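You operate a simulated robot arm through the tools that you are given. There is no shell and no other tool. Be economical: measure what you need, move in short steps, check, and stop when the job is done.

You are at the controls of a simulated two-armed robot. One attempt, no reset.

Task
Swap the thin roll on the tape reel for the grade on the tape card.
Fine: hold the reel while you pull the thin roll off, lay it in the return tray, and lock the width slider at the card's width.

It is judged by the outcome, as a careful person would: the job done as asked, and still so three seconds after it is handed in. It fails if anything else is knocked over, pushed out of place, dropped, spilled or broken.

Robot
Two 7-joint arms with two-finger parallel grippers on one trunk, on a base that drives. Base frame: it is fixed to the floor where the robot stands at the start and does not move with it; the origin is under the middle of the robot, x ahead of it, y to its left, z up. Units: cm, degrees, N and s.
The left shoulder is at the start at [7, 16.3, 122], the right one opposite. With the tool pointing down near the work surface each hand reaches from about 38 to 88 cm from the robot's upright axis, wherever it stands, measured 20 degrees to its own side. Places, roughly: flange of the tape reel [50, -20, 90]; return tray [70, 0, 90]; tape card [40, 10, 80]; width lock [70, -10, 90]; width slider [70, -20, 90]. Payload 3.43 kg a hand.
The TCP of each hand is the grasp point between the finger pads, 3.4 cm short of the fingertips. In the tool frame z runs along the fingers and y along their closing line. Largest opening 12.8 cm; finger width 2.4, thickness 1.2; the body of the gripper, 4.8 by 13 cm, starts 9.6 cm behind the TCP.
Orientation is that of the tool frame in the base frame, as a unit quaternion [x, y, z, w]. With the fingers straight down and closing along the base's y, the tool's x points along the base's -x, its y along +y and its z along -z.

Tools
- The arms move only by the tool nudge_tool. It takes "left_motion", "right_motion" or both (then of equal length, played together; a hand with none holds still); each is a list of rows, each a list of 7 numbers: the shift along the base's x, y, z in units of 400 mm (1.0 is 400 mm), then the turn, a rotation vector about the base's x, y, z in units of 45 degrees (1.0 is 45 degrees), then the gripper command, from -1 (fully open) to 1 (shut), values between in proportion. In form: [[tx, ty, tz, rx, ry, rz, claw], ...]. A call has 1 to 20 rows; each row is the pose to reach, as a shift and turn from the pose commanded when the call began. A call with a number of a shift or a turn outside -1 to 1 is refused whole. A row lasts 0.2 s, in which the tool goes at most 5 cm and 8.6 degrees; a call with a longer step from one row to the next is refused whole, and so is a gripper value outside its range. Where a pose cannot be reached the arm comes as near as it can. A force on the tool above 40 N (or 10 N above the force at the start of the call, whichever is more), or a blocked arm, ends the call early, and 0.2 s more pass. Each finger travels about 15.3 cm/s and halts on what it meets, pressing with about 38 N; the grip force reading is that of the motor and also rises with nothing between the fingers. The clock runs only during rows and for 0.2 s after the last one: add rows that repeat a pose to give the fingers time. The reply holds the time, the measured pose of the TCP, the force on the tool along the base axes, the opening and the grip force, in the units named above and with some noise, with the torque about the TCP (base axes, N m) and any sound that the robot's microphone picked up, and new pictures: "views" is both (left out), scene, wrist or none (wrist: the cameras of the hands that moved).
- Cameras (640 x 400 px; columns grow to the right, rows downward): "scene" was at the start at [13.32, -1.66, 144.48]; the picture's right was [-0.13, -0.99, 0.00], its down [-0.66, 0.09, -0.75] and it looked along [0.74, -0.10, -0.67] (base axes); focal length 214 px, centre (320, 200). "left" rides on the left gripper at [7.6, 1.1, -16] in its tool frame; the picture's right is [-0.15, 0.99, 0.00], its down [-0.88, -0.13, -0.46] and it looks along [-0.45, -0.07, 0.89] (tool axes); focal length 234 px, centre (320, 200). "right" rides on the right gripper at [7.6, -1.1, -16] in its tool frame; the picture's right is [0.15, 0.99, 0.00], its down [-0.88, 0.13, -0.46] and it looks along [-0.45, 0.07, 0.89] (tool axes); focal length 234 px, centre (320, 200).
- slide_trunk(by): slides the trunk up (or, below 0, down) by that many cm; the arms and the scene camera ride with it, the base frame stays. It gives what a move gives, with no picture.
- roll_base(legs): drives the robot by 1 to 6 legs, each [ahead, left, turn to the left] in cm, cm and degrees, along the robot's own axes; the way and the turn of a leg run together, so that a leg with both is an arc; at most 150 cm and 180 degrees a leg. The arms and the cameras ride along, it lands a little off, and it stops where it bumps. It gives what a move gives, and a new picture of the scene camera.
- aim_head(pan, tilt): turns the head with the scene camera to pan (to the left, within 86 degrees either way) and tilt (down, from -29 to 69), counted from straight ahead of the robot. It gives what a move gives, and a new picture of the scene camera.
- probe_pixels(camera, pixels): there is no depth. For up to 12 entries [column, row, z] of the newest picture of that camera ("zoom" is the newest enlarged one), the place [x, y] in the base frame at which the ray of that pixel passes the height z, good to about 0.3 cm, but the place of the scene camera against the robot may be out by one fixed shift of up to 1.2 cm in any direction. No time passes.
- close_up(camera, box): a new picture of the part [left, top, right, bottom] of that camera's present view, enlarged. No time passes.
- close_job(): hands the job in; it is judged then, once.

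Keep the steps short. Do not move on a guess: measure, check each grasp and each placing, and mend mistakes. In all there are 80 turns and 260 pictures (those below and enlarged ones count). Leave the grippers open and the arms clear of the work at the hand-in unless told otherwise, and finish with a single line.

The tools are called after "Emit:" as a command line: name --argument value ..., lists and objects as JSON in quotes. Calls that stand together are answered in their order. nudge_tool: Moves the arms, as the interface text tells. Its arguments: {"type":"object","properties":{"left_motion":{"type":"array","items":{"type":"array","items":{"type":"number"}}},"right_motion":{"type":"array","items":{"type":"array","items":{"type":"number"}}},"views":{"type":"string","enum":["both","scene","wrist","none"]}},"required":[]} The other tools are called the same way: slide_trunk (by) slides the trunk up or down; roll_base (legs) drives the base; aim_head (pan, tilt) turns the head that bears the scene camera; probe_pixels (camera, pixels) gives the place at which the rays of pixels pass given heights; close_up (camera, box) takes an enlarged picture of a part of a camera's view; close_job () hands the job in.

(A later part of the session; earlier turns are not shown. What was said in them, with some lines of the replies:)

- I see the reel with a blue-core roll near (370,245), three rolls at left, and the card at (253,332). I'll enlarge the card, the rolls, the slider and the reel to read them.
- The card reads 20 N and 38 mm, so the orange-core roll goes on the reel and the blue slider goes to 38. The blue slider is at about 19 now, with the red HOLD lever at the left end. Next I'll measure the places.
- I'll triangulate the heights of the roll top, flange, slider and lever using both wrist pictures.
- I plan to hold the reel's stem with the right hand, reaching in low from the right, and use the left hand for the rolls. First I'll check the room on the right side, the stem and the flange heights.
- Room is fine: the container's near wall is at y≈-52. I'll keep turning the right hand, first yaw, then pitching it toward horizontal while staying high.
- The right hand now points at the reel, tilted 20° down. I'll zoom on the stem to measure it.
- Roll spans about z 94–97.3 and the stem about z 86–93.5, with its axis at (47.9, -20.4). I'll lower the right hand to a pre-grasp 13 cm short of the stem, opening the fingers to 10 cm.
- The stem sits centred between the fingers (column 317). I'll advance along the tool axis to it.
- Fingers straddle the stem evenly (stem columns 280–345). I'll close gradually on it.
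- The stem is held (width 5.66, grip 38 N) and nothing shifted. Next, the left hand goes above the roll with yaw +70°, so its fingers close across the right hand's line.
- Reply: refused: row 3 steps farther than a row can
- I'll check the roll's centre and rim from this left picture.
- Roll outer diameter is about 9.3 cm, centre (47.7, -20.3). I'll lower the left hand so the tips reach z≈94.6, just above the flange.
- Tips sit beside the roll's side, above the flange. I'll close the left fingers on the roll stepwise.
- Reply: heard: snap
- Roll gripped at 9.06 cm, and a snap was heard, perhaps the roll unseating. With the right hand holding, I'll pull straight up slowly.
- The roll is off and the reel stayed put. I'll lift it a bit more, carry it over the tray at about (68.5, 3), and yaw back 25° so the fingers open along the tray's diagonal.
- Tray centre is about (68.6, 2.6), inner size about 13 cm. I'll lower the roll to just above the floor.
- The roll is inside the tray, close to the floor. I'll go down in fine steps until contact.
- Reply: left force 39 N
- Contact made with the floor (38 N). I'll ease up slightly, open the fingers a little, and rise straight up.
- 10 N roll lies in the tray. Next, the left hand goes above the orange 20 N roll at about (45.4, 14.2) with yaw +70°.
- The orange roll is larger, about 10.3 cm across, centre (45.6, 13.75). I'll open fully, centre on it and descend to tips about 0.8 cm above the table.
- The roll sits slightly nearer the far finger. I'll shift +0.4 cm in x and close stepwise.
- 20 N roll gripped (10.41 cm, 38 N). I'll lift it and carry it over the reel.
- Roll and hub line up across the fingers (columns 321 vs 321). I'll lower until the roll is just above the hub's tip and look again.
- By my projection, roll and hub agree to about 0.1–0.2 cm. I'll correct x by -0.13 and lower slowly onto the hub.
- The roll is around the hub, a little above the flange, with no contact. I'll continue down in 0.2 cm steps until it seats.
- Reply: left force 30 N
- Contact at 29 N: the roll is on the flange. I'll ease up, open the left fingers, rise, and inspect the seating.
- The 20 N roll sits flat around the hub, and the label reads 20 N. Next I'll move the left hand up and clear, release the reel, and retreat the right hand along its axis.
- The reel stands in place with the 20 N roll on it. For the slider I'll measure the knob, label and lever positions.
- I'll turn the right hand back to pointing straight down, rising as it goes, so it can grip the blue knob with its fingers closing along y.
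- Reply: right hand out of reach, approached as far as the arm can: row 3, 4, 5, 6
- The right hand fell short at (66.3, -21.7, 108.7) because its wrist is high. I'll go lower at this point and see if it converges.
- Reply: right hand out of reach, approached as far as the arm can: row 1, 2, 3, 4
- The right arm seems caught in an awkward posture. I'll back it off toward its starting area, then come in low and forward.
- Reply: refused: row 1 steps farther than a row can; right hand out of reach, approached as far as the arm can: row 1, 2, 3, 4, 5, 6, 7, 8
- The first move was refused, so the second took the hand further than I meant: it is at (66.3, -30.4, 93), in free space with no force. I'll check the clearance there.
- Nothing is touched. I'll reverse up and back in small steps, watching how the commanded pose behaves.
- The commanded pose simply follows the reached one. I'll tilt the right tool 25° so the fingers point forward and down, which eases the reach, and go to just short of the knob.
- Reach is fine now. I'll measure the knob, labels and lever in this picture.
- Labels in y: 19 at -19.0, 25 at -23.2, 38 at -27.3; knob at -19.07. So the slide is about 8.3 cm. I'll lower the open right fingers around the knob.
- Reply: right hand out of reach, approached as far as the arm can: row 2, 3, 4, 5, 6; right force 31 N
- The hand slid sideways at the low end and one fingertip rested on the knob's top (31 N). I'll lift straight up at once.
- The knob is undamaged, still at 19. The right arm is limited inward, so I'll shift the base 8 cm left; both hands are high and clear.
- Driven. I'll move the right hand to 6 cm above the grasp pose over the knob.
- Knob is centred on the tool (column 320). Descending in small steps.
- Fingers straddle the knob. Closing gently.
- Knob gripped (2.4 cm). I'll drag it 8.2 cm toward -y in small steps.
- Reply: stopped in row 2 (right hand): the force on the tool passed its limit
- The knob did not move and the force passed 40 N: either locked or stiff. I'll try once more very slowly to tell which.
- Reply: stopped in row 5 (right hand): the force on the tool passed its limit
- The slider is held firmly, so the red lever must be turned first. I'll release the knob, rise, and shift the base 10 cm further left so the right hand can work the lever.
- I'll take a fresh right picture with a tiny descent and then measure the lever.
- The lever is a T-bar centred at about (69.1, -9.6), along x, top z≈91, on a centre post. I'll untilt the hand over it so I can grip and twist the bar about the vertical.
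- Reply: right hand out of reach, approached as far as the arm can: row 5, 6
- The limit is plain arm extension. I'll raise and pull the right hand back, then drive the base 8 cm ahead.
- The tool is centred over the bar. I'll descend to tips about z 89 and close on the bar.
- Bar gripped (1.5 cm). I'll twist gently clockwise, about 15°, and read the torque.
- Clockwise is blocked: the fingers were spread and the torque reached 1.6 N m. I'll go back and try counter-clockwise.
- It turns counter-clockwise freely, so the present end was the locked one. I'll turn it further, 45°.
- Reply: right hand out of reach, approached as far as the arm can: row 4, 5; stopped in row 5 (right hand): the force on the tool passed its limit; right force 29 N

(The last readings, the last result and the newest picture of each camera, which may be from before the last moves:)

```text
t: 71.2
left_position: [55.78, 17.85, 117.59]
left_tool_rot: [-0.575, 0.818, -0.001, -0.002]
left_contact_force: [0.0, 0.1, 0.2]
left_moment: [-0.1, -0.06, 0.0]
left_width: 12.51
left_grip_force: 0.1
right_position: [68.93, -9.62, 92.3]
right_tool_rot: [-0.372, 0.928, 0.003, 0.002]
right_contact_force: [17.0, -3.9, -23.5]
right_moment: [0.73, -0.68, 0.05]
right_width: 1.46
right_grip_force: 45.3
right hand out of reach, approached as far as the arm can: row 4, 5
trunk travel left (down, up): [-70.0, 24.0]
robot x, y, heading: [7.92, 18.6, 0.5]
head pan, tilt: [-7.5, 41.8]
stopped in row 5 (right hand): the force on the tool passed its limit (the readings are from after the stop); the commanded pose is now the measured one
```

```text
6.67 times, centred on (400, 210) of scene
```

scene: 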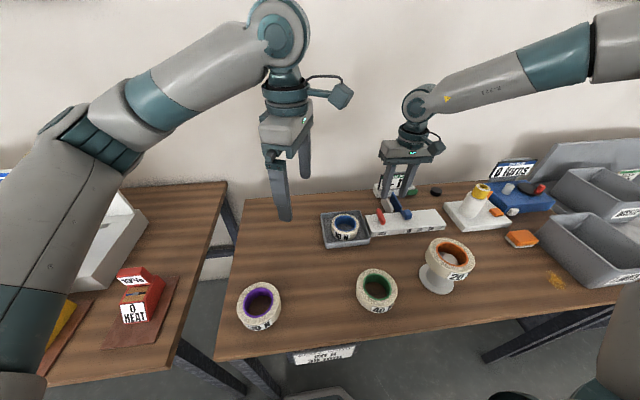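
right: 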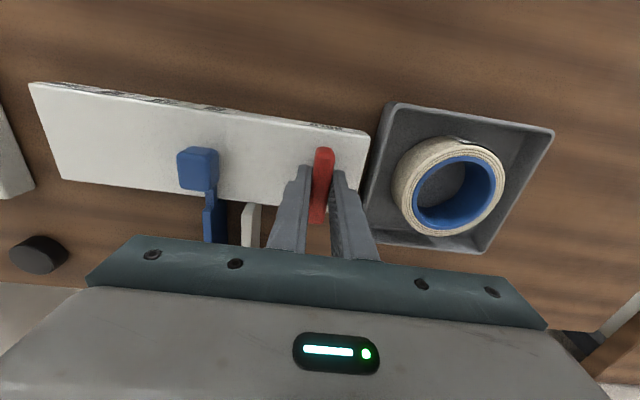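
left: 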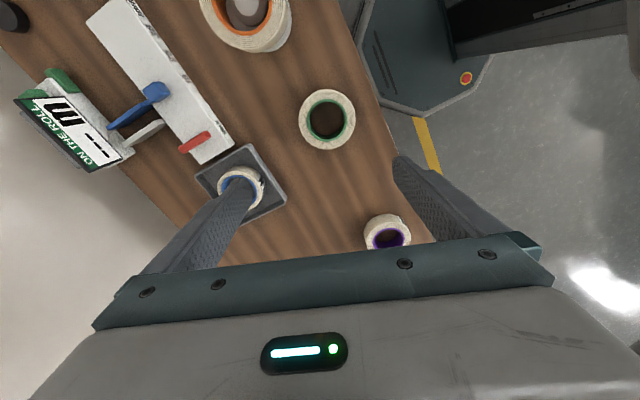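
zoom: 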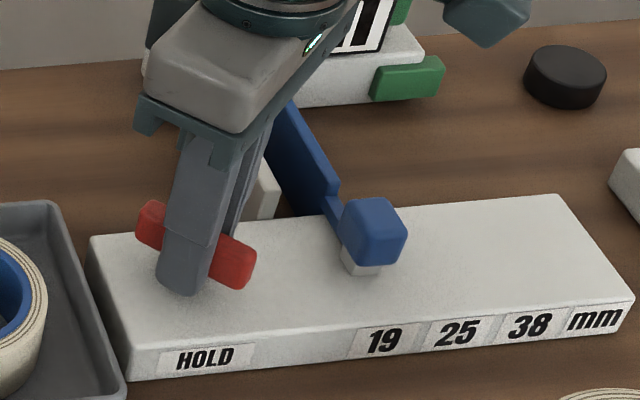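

The bar is at about 44° and the arm's twist is at its limit. I'll release it, rise, turn the hand back straight, and place closed fingers in front of the bar's near end to push it further round.

Emit:
nudge_tool --right_motion '[[0, 0, 0, 0, 0, 0, 0.6], [0, 0, 0, 0, 0, 0, 0.5], [0, 0, 0.06, 0, 0, 0, 0.5], [0, 0, 0.12, 0, 0, -0.17, 0.6], [-0.03, -0.02, 0.12, 0, 0, -0.34, 0.8], [-0.06, -0.04, 0.12, 0, 0, -0.51, 1], [-0.09, -0.055, 0.12, 0, 0, -0.68, 1], [-0.103, -0.06, 0.12, 0, 0, -0.85, 1], [-0.103, -0.06, 0.12, 0, 0, -0.95, 1]]' --views "wrist"

Emit:
close_up --camera "scene" --box '[360, 180, 440, 240]'

```text
t: 73.2
left_position: [55.48, 18.05, 117.63]
left_tool_rot: [-0.575, 0.818, -0.001, 0.0]
left_contact_force: [-0.1, 0.8, -0.2]
left_moment: [-0.02, -0.01, -0.04]
left_width: 12.48
left_grip_force: 0.1
right_position: [64.41, -12.04, 97.42]
right_tool_rot: [-0.006, 1.0, 0.003, 0.003]
right_contact_force: [0.4, -0.8, 1.1]
right_moment: [0.0, 0.01, -0.01]
right_width: 0.0
right_grip_force: 32.7
trunk travel left (down, up): [-70.0, 24.0]
robot x, y, heading: [7.85, 18.08, 0.4]
head pan, tilt: [-7.5, 41.8]
```

right: 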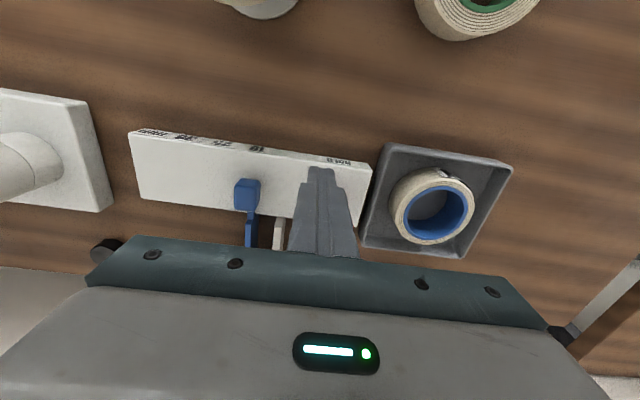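

```text
6.67 times, centred on (400, 210) of scene
```

zoom: 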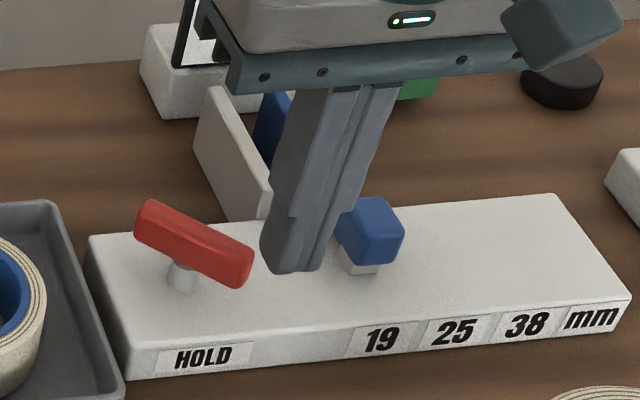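

Lever stays at about 45°. I'll lower the closed fingers in front of its near end and push forward slowly.

Emit:
nudge_tool --right_motion '[[0, 0, -0.06, 0, 0, 0, 1], [0, 0, -0.12, 0, 0, 0, 1], [0.015, 0, -0.12, 0, 0, 0, 1], [0.03, 0, -0.12, 0, 0, 0, 1], [0.04, 0, -0.12, 0, 0, 0, 1], [0.05, 0, -0.12, 0, 0, 0, 1], [0.06, 0, -0.12, 0, 0, 0, 1], [0.07, 0, -0.12, 0, 0, 0, 1]]' --views "none"

Emit:
close_up --camera "scene" --box '[360, 180, 440, 240]'

```text
t: 74.8
left_position: [55.48, 17.72, 117.74]
left_tool_rot: [-0.574, 0.819, -0.002, 0.0]
left_contact_force: [0.1, 0.6, 0.6]
left_moment: [-0.03, 0.03, 0.01]
left_width: 12.43
left_grip_force: 0.0
right_position: [66.7, -12.77, 92.46]
right_tool_rot: [-0.004, 1.0, -0.004, 0.001]
right_contact_force: [-3.8, -15.1, 3.1]
right_moment: [-0.06, 0.17, -0.17]
right_width: 0.0
right_grip_force: 32.8
trunk travel left (down, up): [-70.0, 24.0]
robot x, y, heading: [7.32, 18.57, 0.5]
head pan, tilt: [-7.5, 41.8]
stopped in row 8 (right hand): the force on the tool passed its limit (the readings are from after the stop); the commanded pose is now the measured one
```

```text
6.67 times, centred on (400, 210) of scene
```

zoom: 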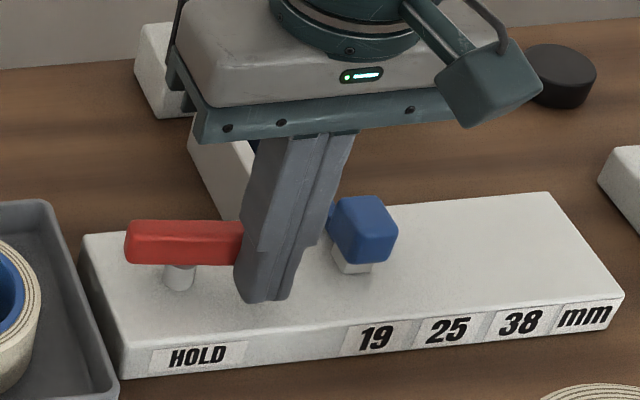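

The lever is now across, along the rail (about 90°). I'll back off, rise, and go over to the knob with the 25° tilt.

Emit:
nudge_tool --right_motion '[[-0.03, -0.01, 0, 0, 0, 0, 1], [-0.04, -0.02, 0.06, 0, 0, 0, 0.8], [-0.03, -0.06, 0.14, 0, -0.15, 0, 0.5], [0, -0.1, 0.14, 0, -0.3, 0, 0.2], [0.02, -0.14, 0.14, 0, -0.45, 0, 0.2], [0.03, -0.158, 0.14, 0, -0.556, 0, 0.2], [0.03, -0.158, 0.1, 0, -0.556, 0, 0.2], [0.03, -0.158, 0.1, 0, -0.556, 0, 0.2]]' --views "wrist"

Emit:
close_up --camera "right" --box '[160, 60, 480, 230]'

```text
t: 76.6
left_position: [55.39, 17.83, 117.68]
left_tool_rot: [-0.574, 0.819, -0.001, 0.001]
left_contact_force: [-0.4, 0.1, 0.7]
left_moment: [-0.03, -0.01, 0.03]
left_width: 12.48
left_grip_force: 0.0
right_position: [68.09, -18.81, 96.46]
right_tool_rot: [-0.005, 0.976, -0.003, 0.218]
right_contact_force: [0.0, -0.3, -0.1]
right_moment: [0.01, -0.03, 0.01]
right_width: 5.14
right_grip_force: 0.1
trunk travel left (down, up): [-70.0, 24.0]
robot x, y, heading: [7.85, 18.53, 0.2]
head pan, tilt: [-7.5, 41.8]
```

right: 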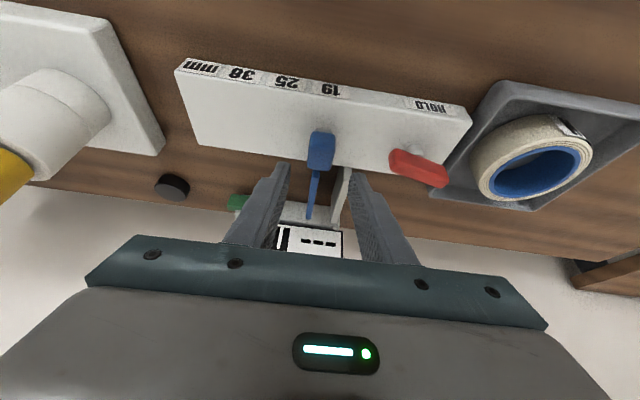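

```text
2.00 times, centred on (320, 145) of right
```

zoom: 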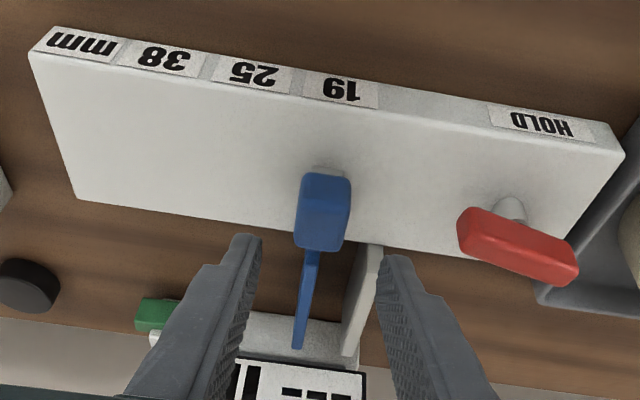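

Lever is across; knob is centred at column 320. I'll descend around the knob and grip it.

Emit:
nudge_tool --right_motion '[[0, -0.005, -0.05, 0, 0, 0, 0.2], [0, -0.005, -0.09, 0, 0, 0, 0.2], [0, -0.005, -0.11, 0, 0, 0, 0.2], [0, -0.005, -0.11, 0, 0, 0, 0.4], [0, -0.005, -0.11, 0, 0, 0, 0.55], [0, -0.005, -0.11, 0, 0, 0, 0.65], [0, -0.005, -0.11, 0, 0, 0, 0.75]]' --views "none"

Emit:
nudge_tool --right_motion '[[0, -0.006, 0, 0, 0, 0, 0.75], [0, -0.015, 0, 0, 0, 0, 0.75], [0, -0.025, 0, 0, 0, 0, 0.75], [0, -0.04, 0, 0, 0, 0, 0.75]]' --views "wrist"

```text
t: 78.2
left_position: [55.49, 17.61, 117.8]
left_tool_rot: [-0.574, 0.819, -0.001, 0.0]
left_contact_force: [-0.5, -0.1, 0.1]
left_moment: [-0.03, -0.01, 0.01]
left_width: 12.46
left_grip_force: 0.0
right_position: [67.94, -19.01, 92.09]
right_tool_rot: [-0.003, 0.976, -0.002, 0.219]
right_contact_force: [1.8, -9.2, 2.6]
right_moment: [0.93, -0.1, -0.76]
right_width: 2.37
right_grip_force: 45.0
trunk travel left (down, up): [-70.0, 24.0]
robot x, y, heading: [8.21, 18.21, 0.3]
head pan, tilt: [-7.5, 41.8]
```

```text
t: 79.2
left_position: [55.47, 17.89, 117.87]
left_tool_rot: [-0.574, 0.819, -0.002, -0.001]
left_contact_force: [0.4, 0.4, -0.1]
left_moment: [-0.01, 0.01, -0.03]
left_width: 12.5
left_grip_force: 0.1
right_position: [67.89, -20.66, 92.0]
right_tool_rot: [-0.004, 0.976, -0.003, 0.218]
right_contact_force: [-1.6, 1.0, 2.1]
right_moment: [1.21, 0.63, -0.63]
right_width: 2.36
right_grip_force: 45.0
trunk travel left (down, up): [-70.0, 24.0]
robot x, y, heading: [8.12, 18.03, -0.1]
head pan, tilt: [-7.5, 41.8]
```

right: 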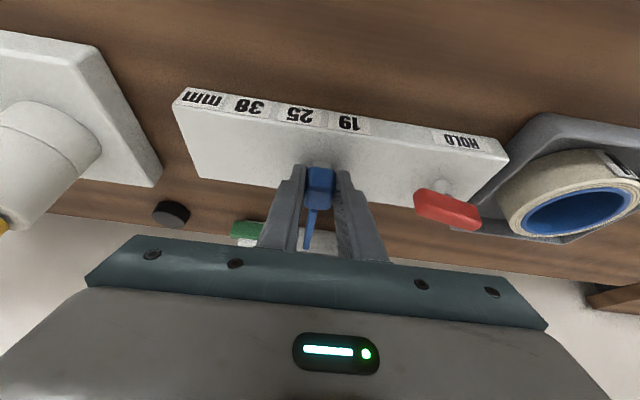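

It slides now, with only 1 N. I'll carry on to the 38 mark, 6.6 cm more.

Emit:
nudge_tool --right_motion '[[0, -0.03, 0, 0, 0, 0, 0.75], [0, -0.06, 0, 0, 0, 0, 0.75], [0, -0.09, 0, 0, 0, 0, 0.75], [0, -0.12, 0, 0, 0, 0, 0.75], [0, -0.15, 0, 0, 0, 0, 0.75], [0, -0.165, 0, 0, 0, 0, 0.75], [0, -0.165, 0, 0, 0, 0, 0.75]]' --views "wrist"

Emit:
close_up --camera "scene" --box '[360, 180, 460, 245]'

Emit:
close_up --camera "right" --box '[200, 60, 440, 230]'

```text
t: 80.8
left_position: [55.37, 17.91, 117.68]
left_tool_rot: [-0.575, 0.818, -0.002, 0.0]
left_contact_force: [-0.8, -0.2, -1.1]
left_moment: [0.04, 0.03, 0.02]
left_width: 12.47
left_grip_force: 0.0
right_position: [67.83, -27.1, 92.02]
right_tool_rot: [-0.005, 0.976, -0.002, 0.217]
right_contact_force: [-13.5, 12.6, -11.1]
right_moment: [1.29, 0.56, -0.52]
right_width: 2.36
right_grip_force: 45.5
trunk travel left (down, up): [-70.0, 24.0]
robot x, y, heading: [7.85, 18.07, 0.2]
head pan, tilt: [-7.5, 41.8]
```

right: 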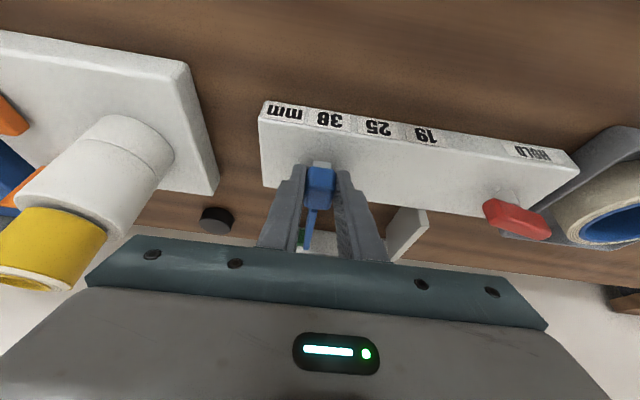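

```text
6.15 times, centred on (410, 212) of scene
```

zoom: 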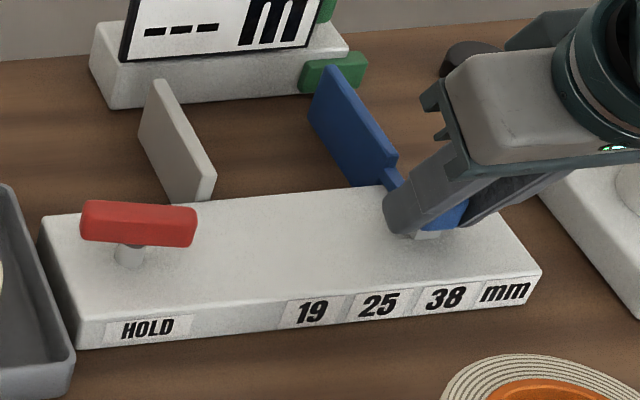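

```text
2.35 times, centred on (320, 145) of right
```

zoom: 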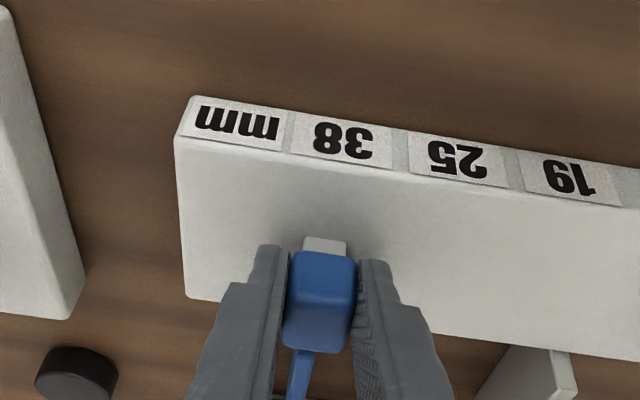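

Emit:
probe_pixels --camera "right" --pixels '[[329.8, 119.5, 86.5], [378.7, 128.8, 86.5], [422, 135.6, 86.5], [321, 177, 90.5], [322.1, 164, 88.2]]'

Emit:
close_up --camera "scene" --box '[410, 195, 460, 230]'

```text
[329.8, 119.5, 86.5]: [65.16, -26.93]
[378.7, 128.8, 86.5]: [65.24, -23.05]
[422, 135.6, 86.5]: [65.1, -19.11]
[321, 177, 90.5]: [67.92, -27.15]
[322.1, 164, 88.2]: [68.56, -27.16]
```

```text
11.43 times, centred on (435, 212) of scene
```

zoom: 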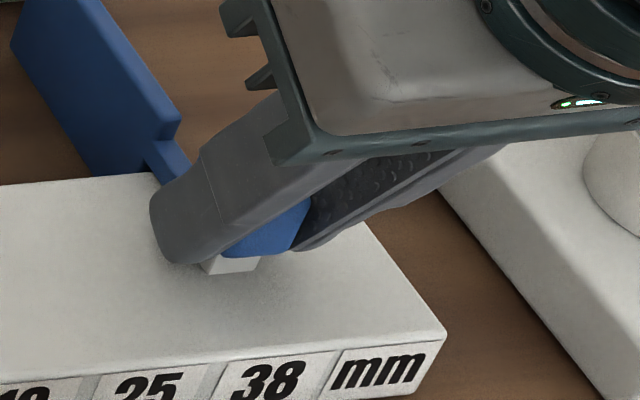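

Knob at y≈-27.15, the 38 mark at about -27.0 to -27.3, so it is aligned. I'll release, rise clear, and check that it stays.

Emit:
nudge_tool --right_motion '[[0, 0, 0, 0, 0, 0, 0.5], [0, 0, 0, 0, 0, 0, 0.3], [0, 0, 0.05, 0, 0, 0, 0.3], [0, 0, 0.14, 0, 0, 0, 0.3], [-0.05, 0, 0.24, 0, 0, 0, 0.3]]' --views "wrist"

Emit:
close_up --camera "scene" --box '[360, 180, 460, 245]'

Emit:
close_up --camera "right" --box '[220, 20, 480, 190]'

```text
t: 82.0
left_position: [55.12, 17.78, 117.88]
left_tool_rot: [-0.575, 0.818, -0.003, 0.002]
left_contact_force: [-2.1, 0.9, 0.4]
left_moment: [0.04, -0.03, -0.03]
left_width: 12.49
left_grip_force: 0.0
right_position: [65.58, -27.32, 102.0]
right_tool_rot: [-0.005, 0.976, -0.003, 0.218]
right_contact_force: [-1.1, -0.5, -0.1]
right_moment: [0.01, 0.0, -0.02]
right_width: 4.47
right_grip_force: 0.1
trunk travel left (down, up): [-70.0, 24.0]
robot x, y, heading: [7.91, 18.15, 0.2]
head pan, tilt: [-7.5, 41.8]
```

right: 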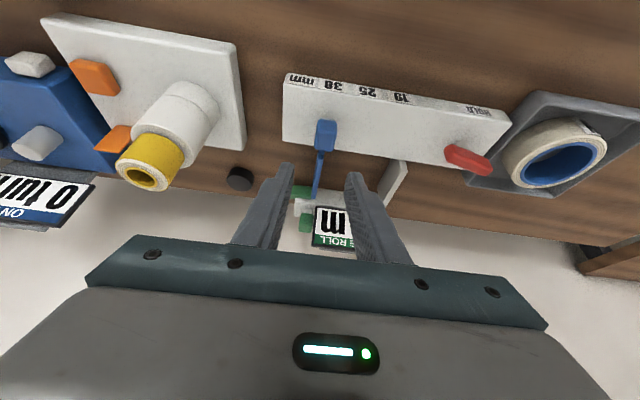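

```text
6.15 times, centred on (410, 212) of scene
```

zoom: 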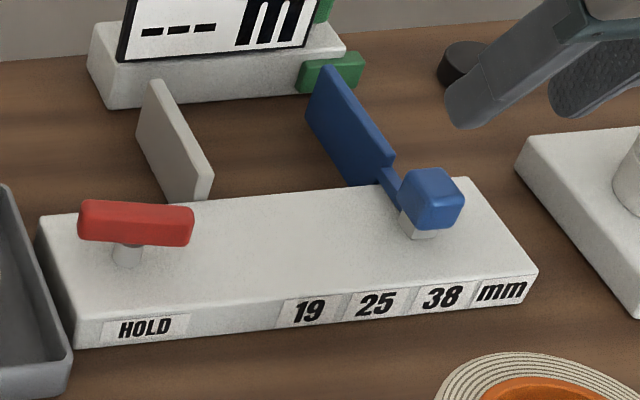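

```text
2.35 times, centred on (350, 105) of right
```

zoom: 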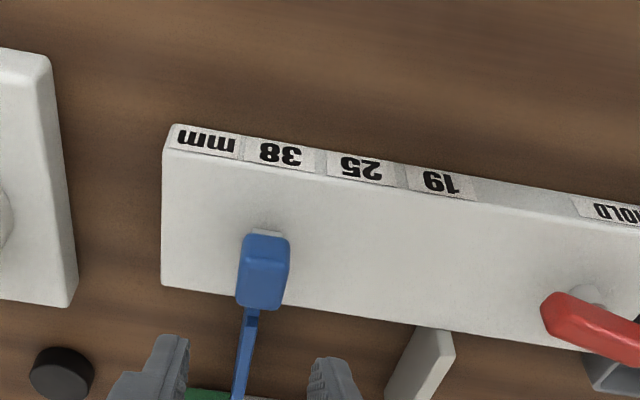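

Emit:
probe_pixels --camera "right" --pixels '[[333, 85, 86.5], [367.9, 90.5, 86.5], [401.5, 96.9, 86.5], [327.9, 119, 88.2], [326.2, 130, 90.5], [287, 74, 88], [462, 146, 91], [475, 160, 91], [447, 150, 91], [489, 165, 91]]'

Emit:
probe_pixels --camera "scene" --pixels '[[393.4, 228.1, 86.5], [404.3, 226.8, 86.5], [415.2, 225.7, 86.5], [413.8, 209.4, 90.7], [411.6, 215.7, 88.2]]'

```text
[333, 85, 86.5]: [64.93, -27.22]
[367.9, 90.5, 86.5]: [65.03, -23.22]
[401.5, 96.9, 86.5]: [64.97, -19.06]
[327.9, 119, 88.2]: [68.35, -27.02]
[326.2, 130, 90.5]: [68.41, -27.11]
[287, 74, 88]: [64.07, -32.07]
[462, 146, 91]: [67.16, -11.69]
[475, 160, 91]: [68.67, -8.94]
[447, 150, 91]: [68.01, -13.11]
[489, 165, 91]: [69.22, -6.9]
```

```text
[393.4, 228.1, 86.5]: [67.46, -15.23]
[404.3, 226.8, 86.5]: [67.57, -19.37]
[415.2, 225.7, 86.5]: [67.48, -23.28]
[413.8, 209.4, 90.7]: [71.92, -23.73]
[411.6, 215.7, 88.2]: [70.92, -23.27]
```

Knob -27.05 against mark -27.2: good. Now the lock. I'll bring the right hand, untilted and closed, in front of the lever's left end to push it back halfway.

Emit:
nudge_tool --right_motion '[[0, 0.1, 0, 0, 0.15, 0, 0.6], [0, 0.2, 0, 0, 0.3, 0, 1], [0, 0.3, 0, 0, 0.45, 0, 1], [0, 0.4, 0, 0, 0.556, 0, 1], [-0.007, 0.518, 0, 0, 0.556, 0, 1], [-0.007, 0.518, -0.06, 0, 0.556, 0, 1], [-0.007, 0.518, -0.12, 0, 0.556, 0, 1], [-0.007, 0.518, -0.12, 0, 0.556, 0, 1]]' --views "wrist"

Emit:
close_up --camera "scene" --box '[345, 180, 445, 245]'

```text
t: 83.8
left_position: [55.38, 17.75, 117.76]
left_tool_rot: [-0.575, 0.818, -0.001, 0.0]
left_contact_force: [-0.1, 0.4, 0.3]
left_moment: [0.02, 0.03, -0.01]
left_width: 12.47
left_grip_force: 0.1
right_position: [65.44, -6.32, 96.97]
right_tool_rot: [-0.005, 1.0, -0.003, 0.002]
right_contact_force: [0.6, -0.1, -0.8]
right_moment: [0.02, 0.02, -0.03]
right_width: 0.01
right_grip_force: 33.2
trunk travel left (down, up): [-70.0, 24.0]
robot x, y, heading: [7.93, 18.4, 0.3]
head pan, tilt: [-7.5, 41.8]
```

right: 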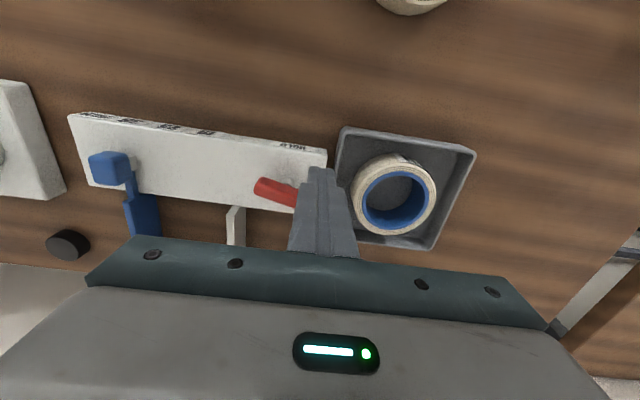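

```text
6.15 times, centred on (395, 212) of scene
```

zoom: 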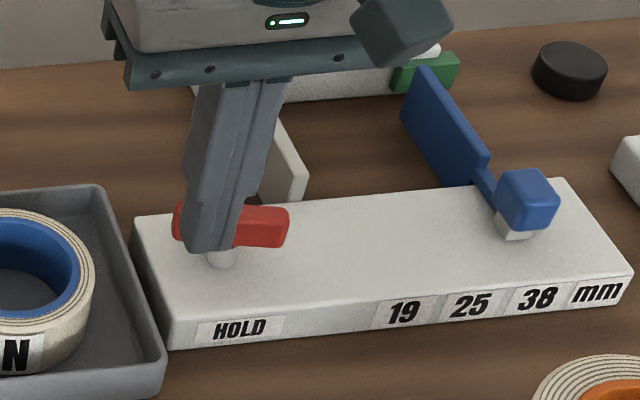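

Emit:
nudge_tool --right_motion '[[0, -0.007, -0.06, 0, 0, 0, 1], [0, -0.007, -0.11, 0, 0, 0, 1], [0.02, -0.007, -0.11, 0, 0, 0, 1], [0.04, -0.007, -0.11, 0, 0, 0, 1], [0.052, -0.007, -0.11, 0, 0, 0, 1], [0.062, -0.007, -0.11, 0, 0, 0, 1], [0.072, -0.007, -0.11, 0, 0, 0, 1], [0.082, -0.007, -0.11, 0, 0, 0, 1]]' --views "none"

Emit:
close_up --camera "scene" --box '[345, 180, 445, 245]'

```text
t: 85.6
left_position: [55.49, 17.86, 117.76]
left_tool_rot: [-0.574, 0.819, -0.001, 0.0]
left_contact_force: [-1.0, -0.3, -0.3]
left_moment: [-0.03, 0.02, 0.04]
left_width: 12.47
left_grip_force: 0.1
right_position: [68.89, -6.81, 92.57]
right_tool_rot: [-0.004, 1.0, -0.002, 0.002]
right_contact_force: [-3.3, 0.8, 1.6]
right_moment: [0.0, 0.05, 0.0]
right_width: 0.01
right_grip_force: 33.1
trunk travel left (down, up): [-70.0, 24.0]
robot x, y, heading: [7.66, 18.25, 0.2]
head pan, tilt: [-7.5, 41.8]
```

```text
6.15 times, centred on (395, 212) of scene
```

zoom: 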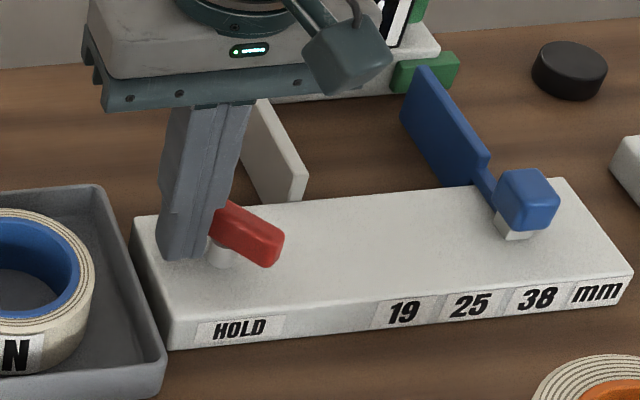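

The lever is turning back (about 45°). I'll continue, pushing its far end forward and then to the right until it meets its stop.

Emit:
nudge_tool --right_motion '[[0.02, 0, 0, 0, 0, 0, 1], [0.037, 0, 0, 0, 0, 0, 1], [0.055, -0.004, 0, 0, 0, 0, 1], [0.065, -0.01, 0, 0, 0, 0, 1], [0.065, -0.018, 0, 0, 0, 0, 1], [0.065, -0.024, 0, 0, 0, 0, 1], [0.065, -0.03, 0, 0, 0, 0, 1], [0.065, -0.036, 0, 0, 0, 0, 1]]' --views "wrist"

Emit:
close_up --camera "scene" --box '[345, 180, 445, 245]'

```text
t: 87.4
left_position: [55.24, 18.29, 117.91]
left_tool_rot: [-0.575, 0.818, -0.003, -0.001]
left_contact_force: [-0.2, 0.2, 0.6]
left_moment: [0.01, 0.02, 0.0]
left_width: 12.48
left_grip_force: 0.1
right_position: [71.06, -7.83, 92.82]
right_tool_rot: [-0.005, 1.0, -0.002, 0.003]
right_contact_force: [-19.3, 29.7, 6.4]
right_moment: [0.63, 0.47, -0.5]
right_width: 0.0
right_grip_force: 32.8
right hand out of reach, approached as far as the arm can: row 2, 3, 4, 5, 6, 7
trunk travel left (down, up): [-70.0, 24.0]
robot x, y, heading: [7.86, 18.07, 0.5]
head pan, tilt: [-7.5, 41.8]
```

right: 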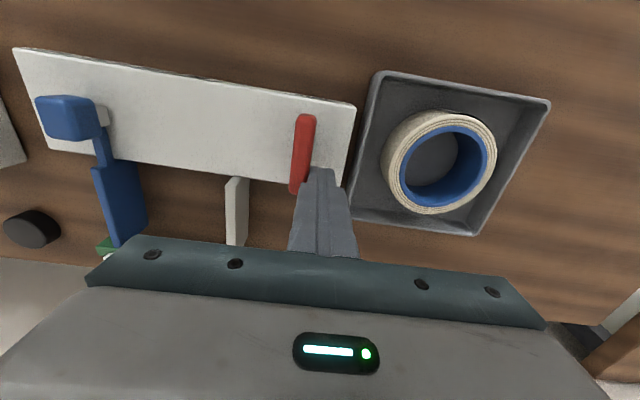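

```text
6.15 times, centred on (395, 212) of scene
```

zoom: 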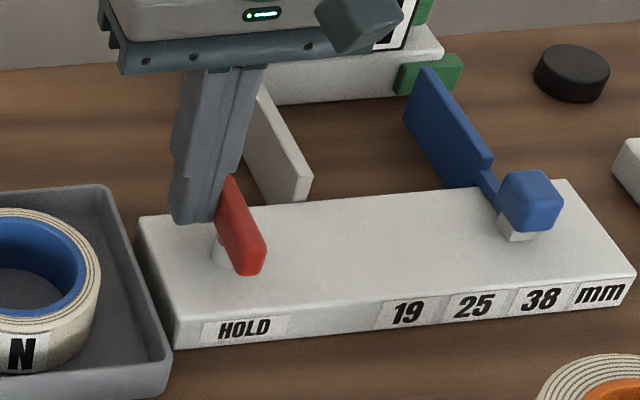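

The lever is back along x with 30 N against its stop. I'll back off to the left and up, and check its angle.

Emit:
nudge_tool --right_motion '[[-0.01, 0.015, 0, 0, 0, 0, 1], [-0.01, 0.02, 0.06, 0, 0, 0, 1], [-0.04, -0.02, 0.13, 0, 0, 0, 0.8], [-0.05, -0.06, 0.13, 0, 0, 0, 0.5], [-0.05, -0.06, 0.1, 0, 0, 0, 0.3]]' --views "wrist"

Emit:
close_up --camera "right" --box '[200, 60, 440, 230]'

Emit:
close_up --camera "scene" --box '[345, 180, 445, 245]'

```text
t: 88.6
left_position: [55.55, 17.96, 117.75]
left_tool_rot: [-0.575, 0.818, -0.001, -0.001]
left_contact_force: [-0.8, -0.2, -0.6]
left_moment: [0.0, 0.0, -0.01]
left_width: 12.49
left_grip_force: 0.1
right_position: [69.58, -10.76, 96.69]
right_tool_rot: [-0.005, 1.0, -0.003, 0.002]
right_contact_force: [0.4, 0.2, 0.5]
right_moment: [-0.02, 0.0, -0.01]
right_width: 4.48
right_grip_force: 0.1
right hand out of reach, approached as far as the arm can: row 1
trunk travel left (down, up): [-70.0, 24.0]
robot x, y, heading: [7.41, 18.13, 0.4]
head pan, tilt: [-7.5, 41.8]
```

right: 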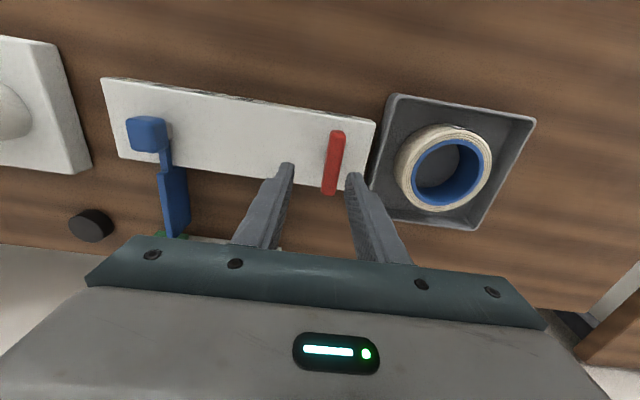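

```text
2.35 times, centred on (320, 145) of right
```

zoom: 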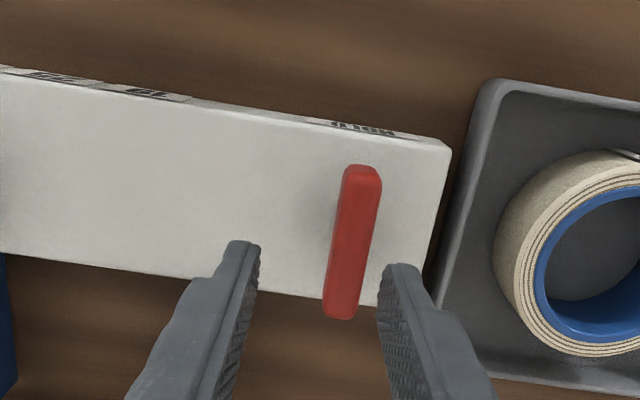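

```text
6.15 times, centred on (395, 212) of scene
```

zoom: 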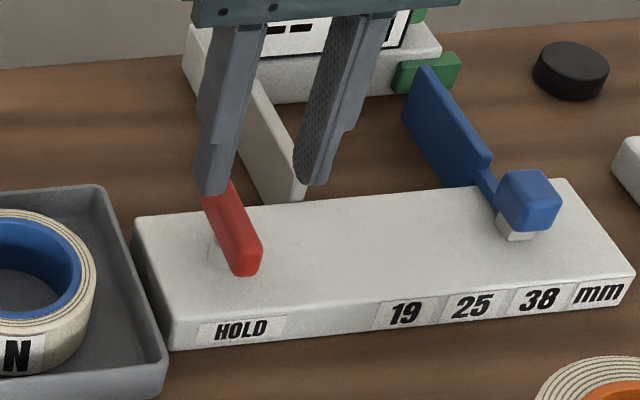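

The bar looks the same as when it was locked. To be sure, I'll grip it once more and twist lightly clockwise.

Emit:
nudge_tool --right_motion '[[-0.014, 0.028, 0, 0, 0, 0, 0.3], [-0.014, 0.028, -0.06, 0, 0, 0, 0.3], [-0.014, 0.028, -0.108, 0, 0, 0, 0.3], [-0.014, 0.028, -0.108, 0, 0, 0, 0.5], [-0.014, 0.028, -0.108, 0, 0, 0, 0.65], [-0.014, 0.028, -0.108, 0, 0, 0, 0.8], [-0.014, 0.028, -0.108, 0, 0, 0, 0.92], [-0.014, 0.028, -0.108, 0, 0, -0.1, 0.92], [-0.014, 0.028, -0.108, 0, 0, -0.22, 0.92]]' --views "wrist"

```text
t: 90.6
left_position: [55.58, 17.77, 117.77]
left_tool_rot: [-0.574, 0.819, -0.001, -0.001]
left_contact_force: [0.9, -0.5, -0.5]
left_moment: [0.01, 0.01, -0.02]
left_width: 12.47
left_grip_force: 0.0
right_position: [68.99, -9.48, 92.14]
right_tool_rot: [0.082, 0.997, -0.003, 0.002]
right_contact_force: [0.2, -5.2, 2.1]
right_moment: [1.06, 0.09, 1.48]
right_width: 1.9
right_grip_force: 44.8
trunk travel left (down, up): [-70.0, 24.0]
robot x, y, heading: [8.02, 18.3, 0.4]
head pan, tilt: [-7.5, 41.8]
```

right: 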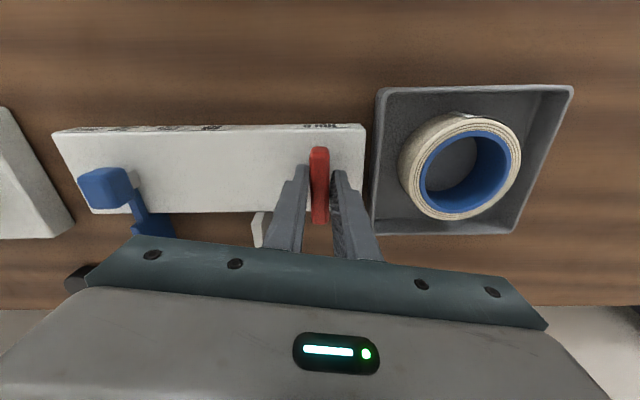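

It is firmly at its stop (1.5 N m, fingers spread), so it is locked. I'll untwist, open, rise and withdraw.

Emit:
nudge_tool --right_motion '[[0, 0, 0, 0, 0, 0.1, 0.92], [0, 0, 0, 0, 0, 0.2, 0.92], [0, 0, 0, 0, 0, 0.2, 0.7], [0, 0, 0, 0, 0, 0.2, 0.4], [0, 0, 0, 0, 0, 0.2, 0.3], [0, 0, 0.08, 0, 0, 0.2, 0.3], [0, 0, 0.18, 0, 0, 0.2, 0.3], [-0.06, 0, 0.28, 0, 0, 0.2, 0.3], [-0.16, -0.04, 0.35, 0, 0, 0.2, 0], [-0.26, -0.08, 0.4, 0, 0, 0.2, -0.5], [-0.36, -0.12, 0.45, 0, 0, 0.2, -1], [-0.42, -0.16, 0.5, 0, 0, 0.2, -1]]' --left_motion '[[0, 0, 0, 0, 0, 0, -1], [0, 0, 0, 0, 0, 0, -1], [0, 0, 0, 0, 0, 0, -1], [0, 0, 0, 0, 0, 0, -1], [0, 0, 0, 0, 0, 0, -1], [0, 0, 0, 0, 0, 0, -1], [0, 0, 0, 0, 0, 0, -1], [0, 0, 0, 0, 0, 0, -1], [0, 0, 0, 0, 0, 0, -1], [0, 0, 0, 0, 0, 0, -1], [0, 0, 0, 0, 0, 0, -1], [0, 0, 0, 0, 0, 0, -1]]' --views "both"

Emit:
close_up --camera "scene" --box '[300, 180, 480, 310]'

Emit:
close_up --camera "scene" --box '[345, 180, 445, 245]'

Emit:
close_up --camera "scene" --box '[410, 225, 490, 300]'

```text
refused: row 9 steps farther than a row can; nothing moved
```

```text
3.08 times, centred on (390, 245) of scene
```

zoom: 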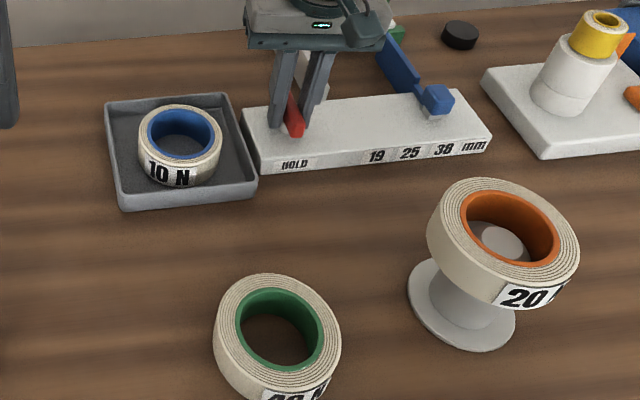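

```text
6.15 times, centred on (395, 212) of scene
```

zoom: 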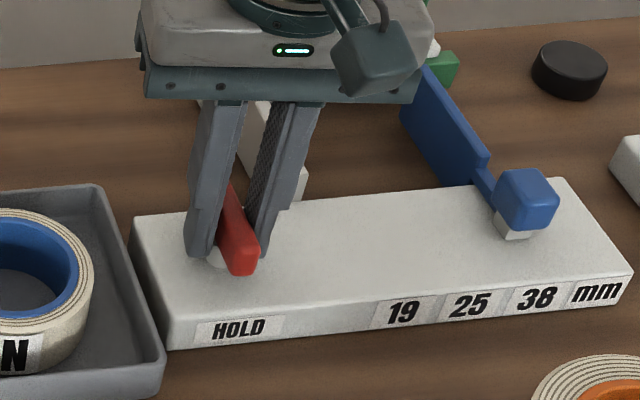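

```text
5.33 times, centred on (450, 262) of scene
```

zoom: 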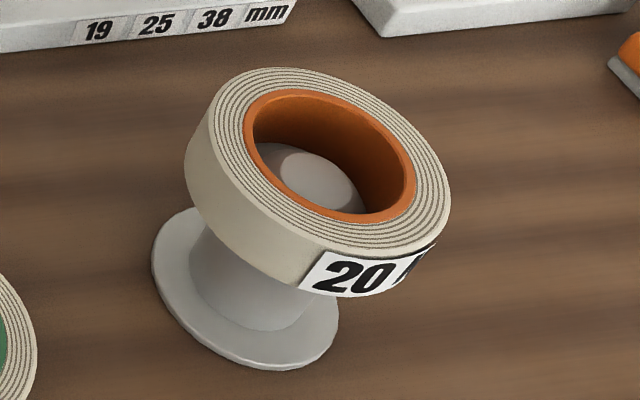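

Refused for a large step; I'll redo the withdrawal with smaller steps.

Emit:
nudge_tool --right_motion '[[0, 0, 0, 0, 0, 0.1, 0.92], [0, 0, 0, 0, 0, 0.2, 0.92], [0, 0, 0, 0, 0, 0.2, 0.7], [0, 0, 0, 0, 0, 0.2, 0.4], [0, 0, 0, 0, 0, 0.2, 0.3], [0, 0, 0.08, 0, 0, 0.2, 0.3], [0, 0, 0.18, 0, 0, 0.2, 0.3], [-0.05, 0, 0.27, 0, 0, 0.2, 0.3], [-0.13, -0.03, 0.32, 0, 0, 0.2, 0], [-0.21, -0.06, 0.37, 0, 0, 0.2, -0.5], [-0.29, -0.09, 0.42, 0, 0, 0.2, -1], [-0.37, -0.12, 0.47, 0, 0, 0.2, -1]]' --views "both"

Emit:
close_up --camera "scene" --box '[345, 180, 445, 245]'

```text
t: 93.2
left_position: [55.36, 17.6, 117.8]
left_tool_rot: [-0.575, 0.818, -0.001, 0.001]
left_contact_force: [-0.6, 0.3, 0.6]
left_moment: [-0.02, -0.01, -0.01]
left_width: 12.5
left_grip_force: 0.0
right_position: [54.14, -14.44, 111.14]
right_tool_rot: [0.003, 1.0, -0.002, 0.003]
right_contact_force: [-0.7, 0.1, 0.8]
right_moment: [0.03, -0.03, 0.03]
right_width: 12.78
right_grip_force: 0.1
trunk travel left (down, up): [-70.0, 24.0]
robot x, y, heading: [8.1, 18.02, 0.4]
head pan, tilt: [-7.5, 41.8]
```

scene: 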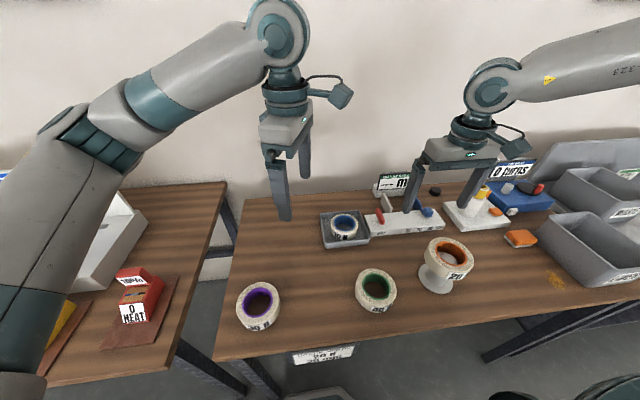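
right: 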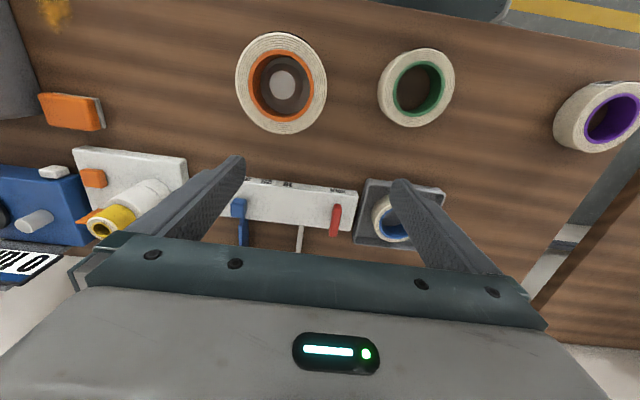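

```text
6.15 times, centred on (395, 212) of scene
5 turns are left
```

zoom: 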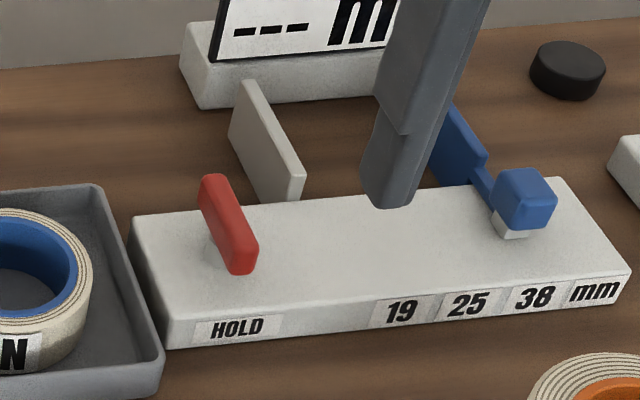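

The lever is locked across from HOLD, the slider is at 38, the 10 N roll is in the tray and the 20 N roll is on the reel. Both hands are open and clear above the work, so I'm handing in.

Emit:
close_job

```text
The job is handed in.
```

The 20 N roll is on the reel, the 10 N roll is in the return tray, and the width slider is locked at 38 mm; nothing was knocked over or pushed out of place that I could see.
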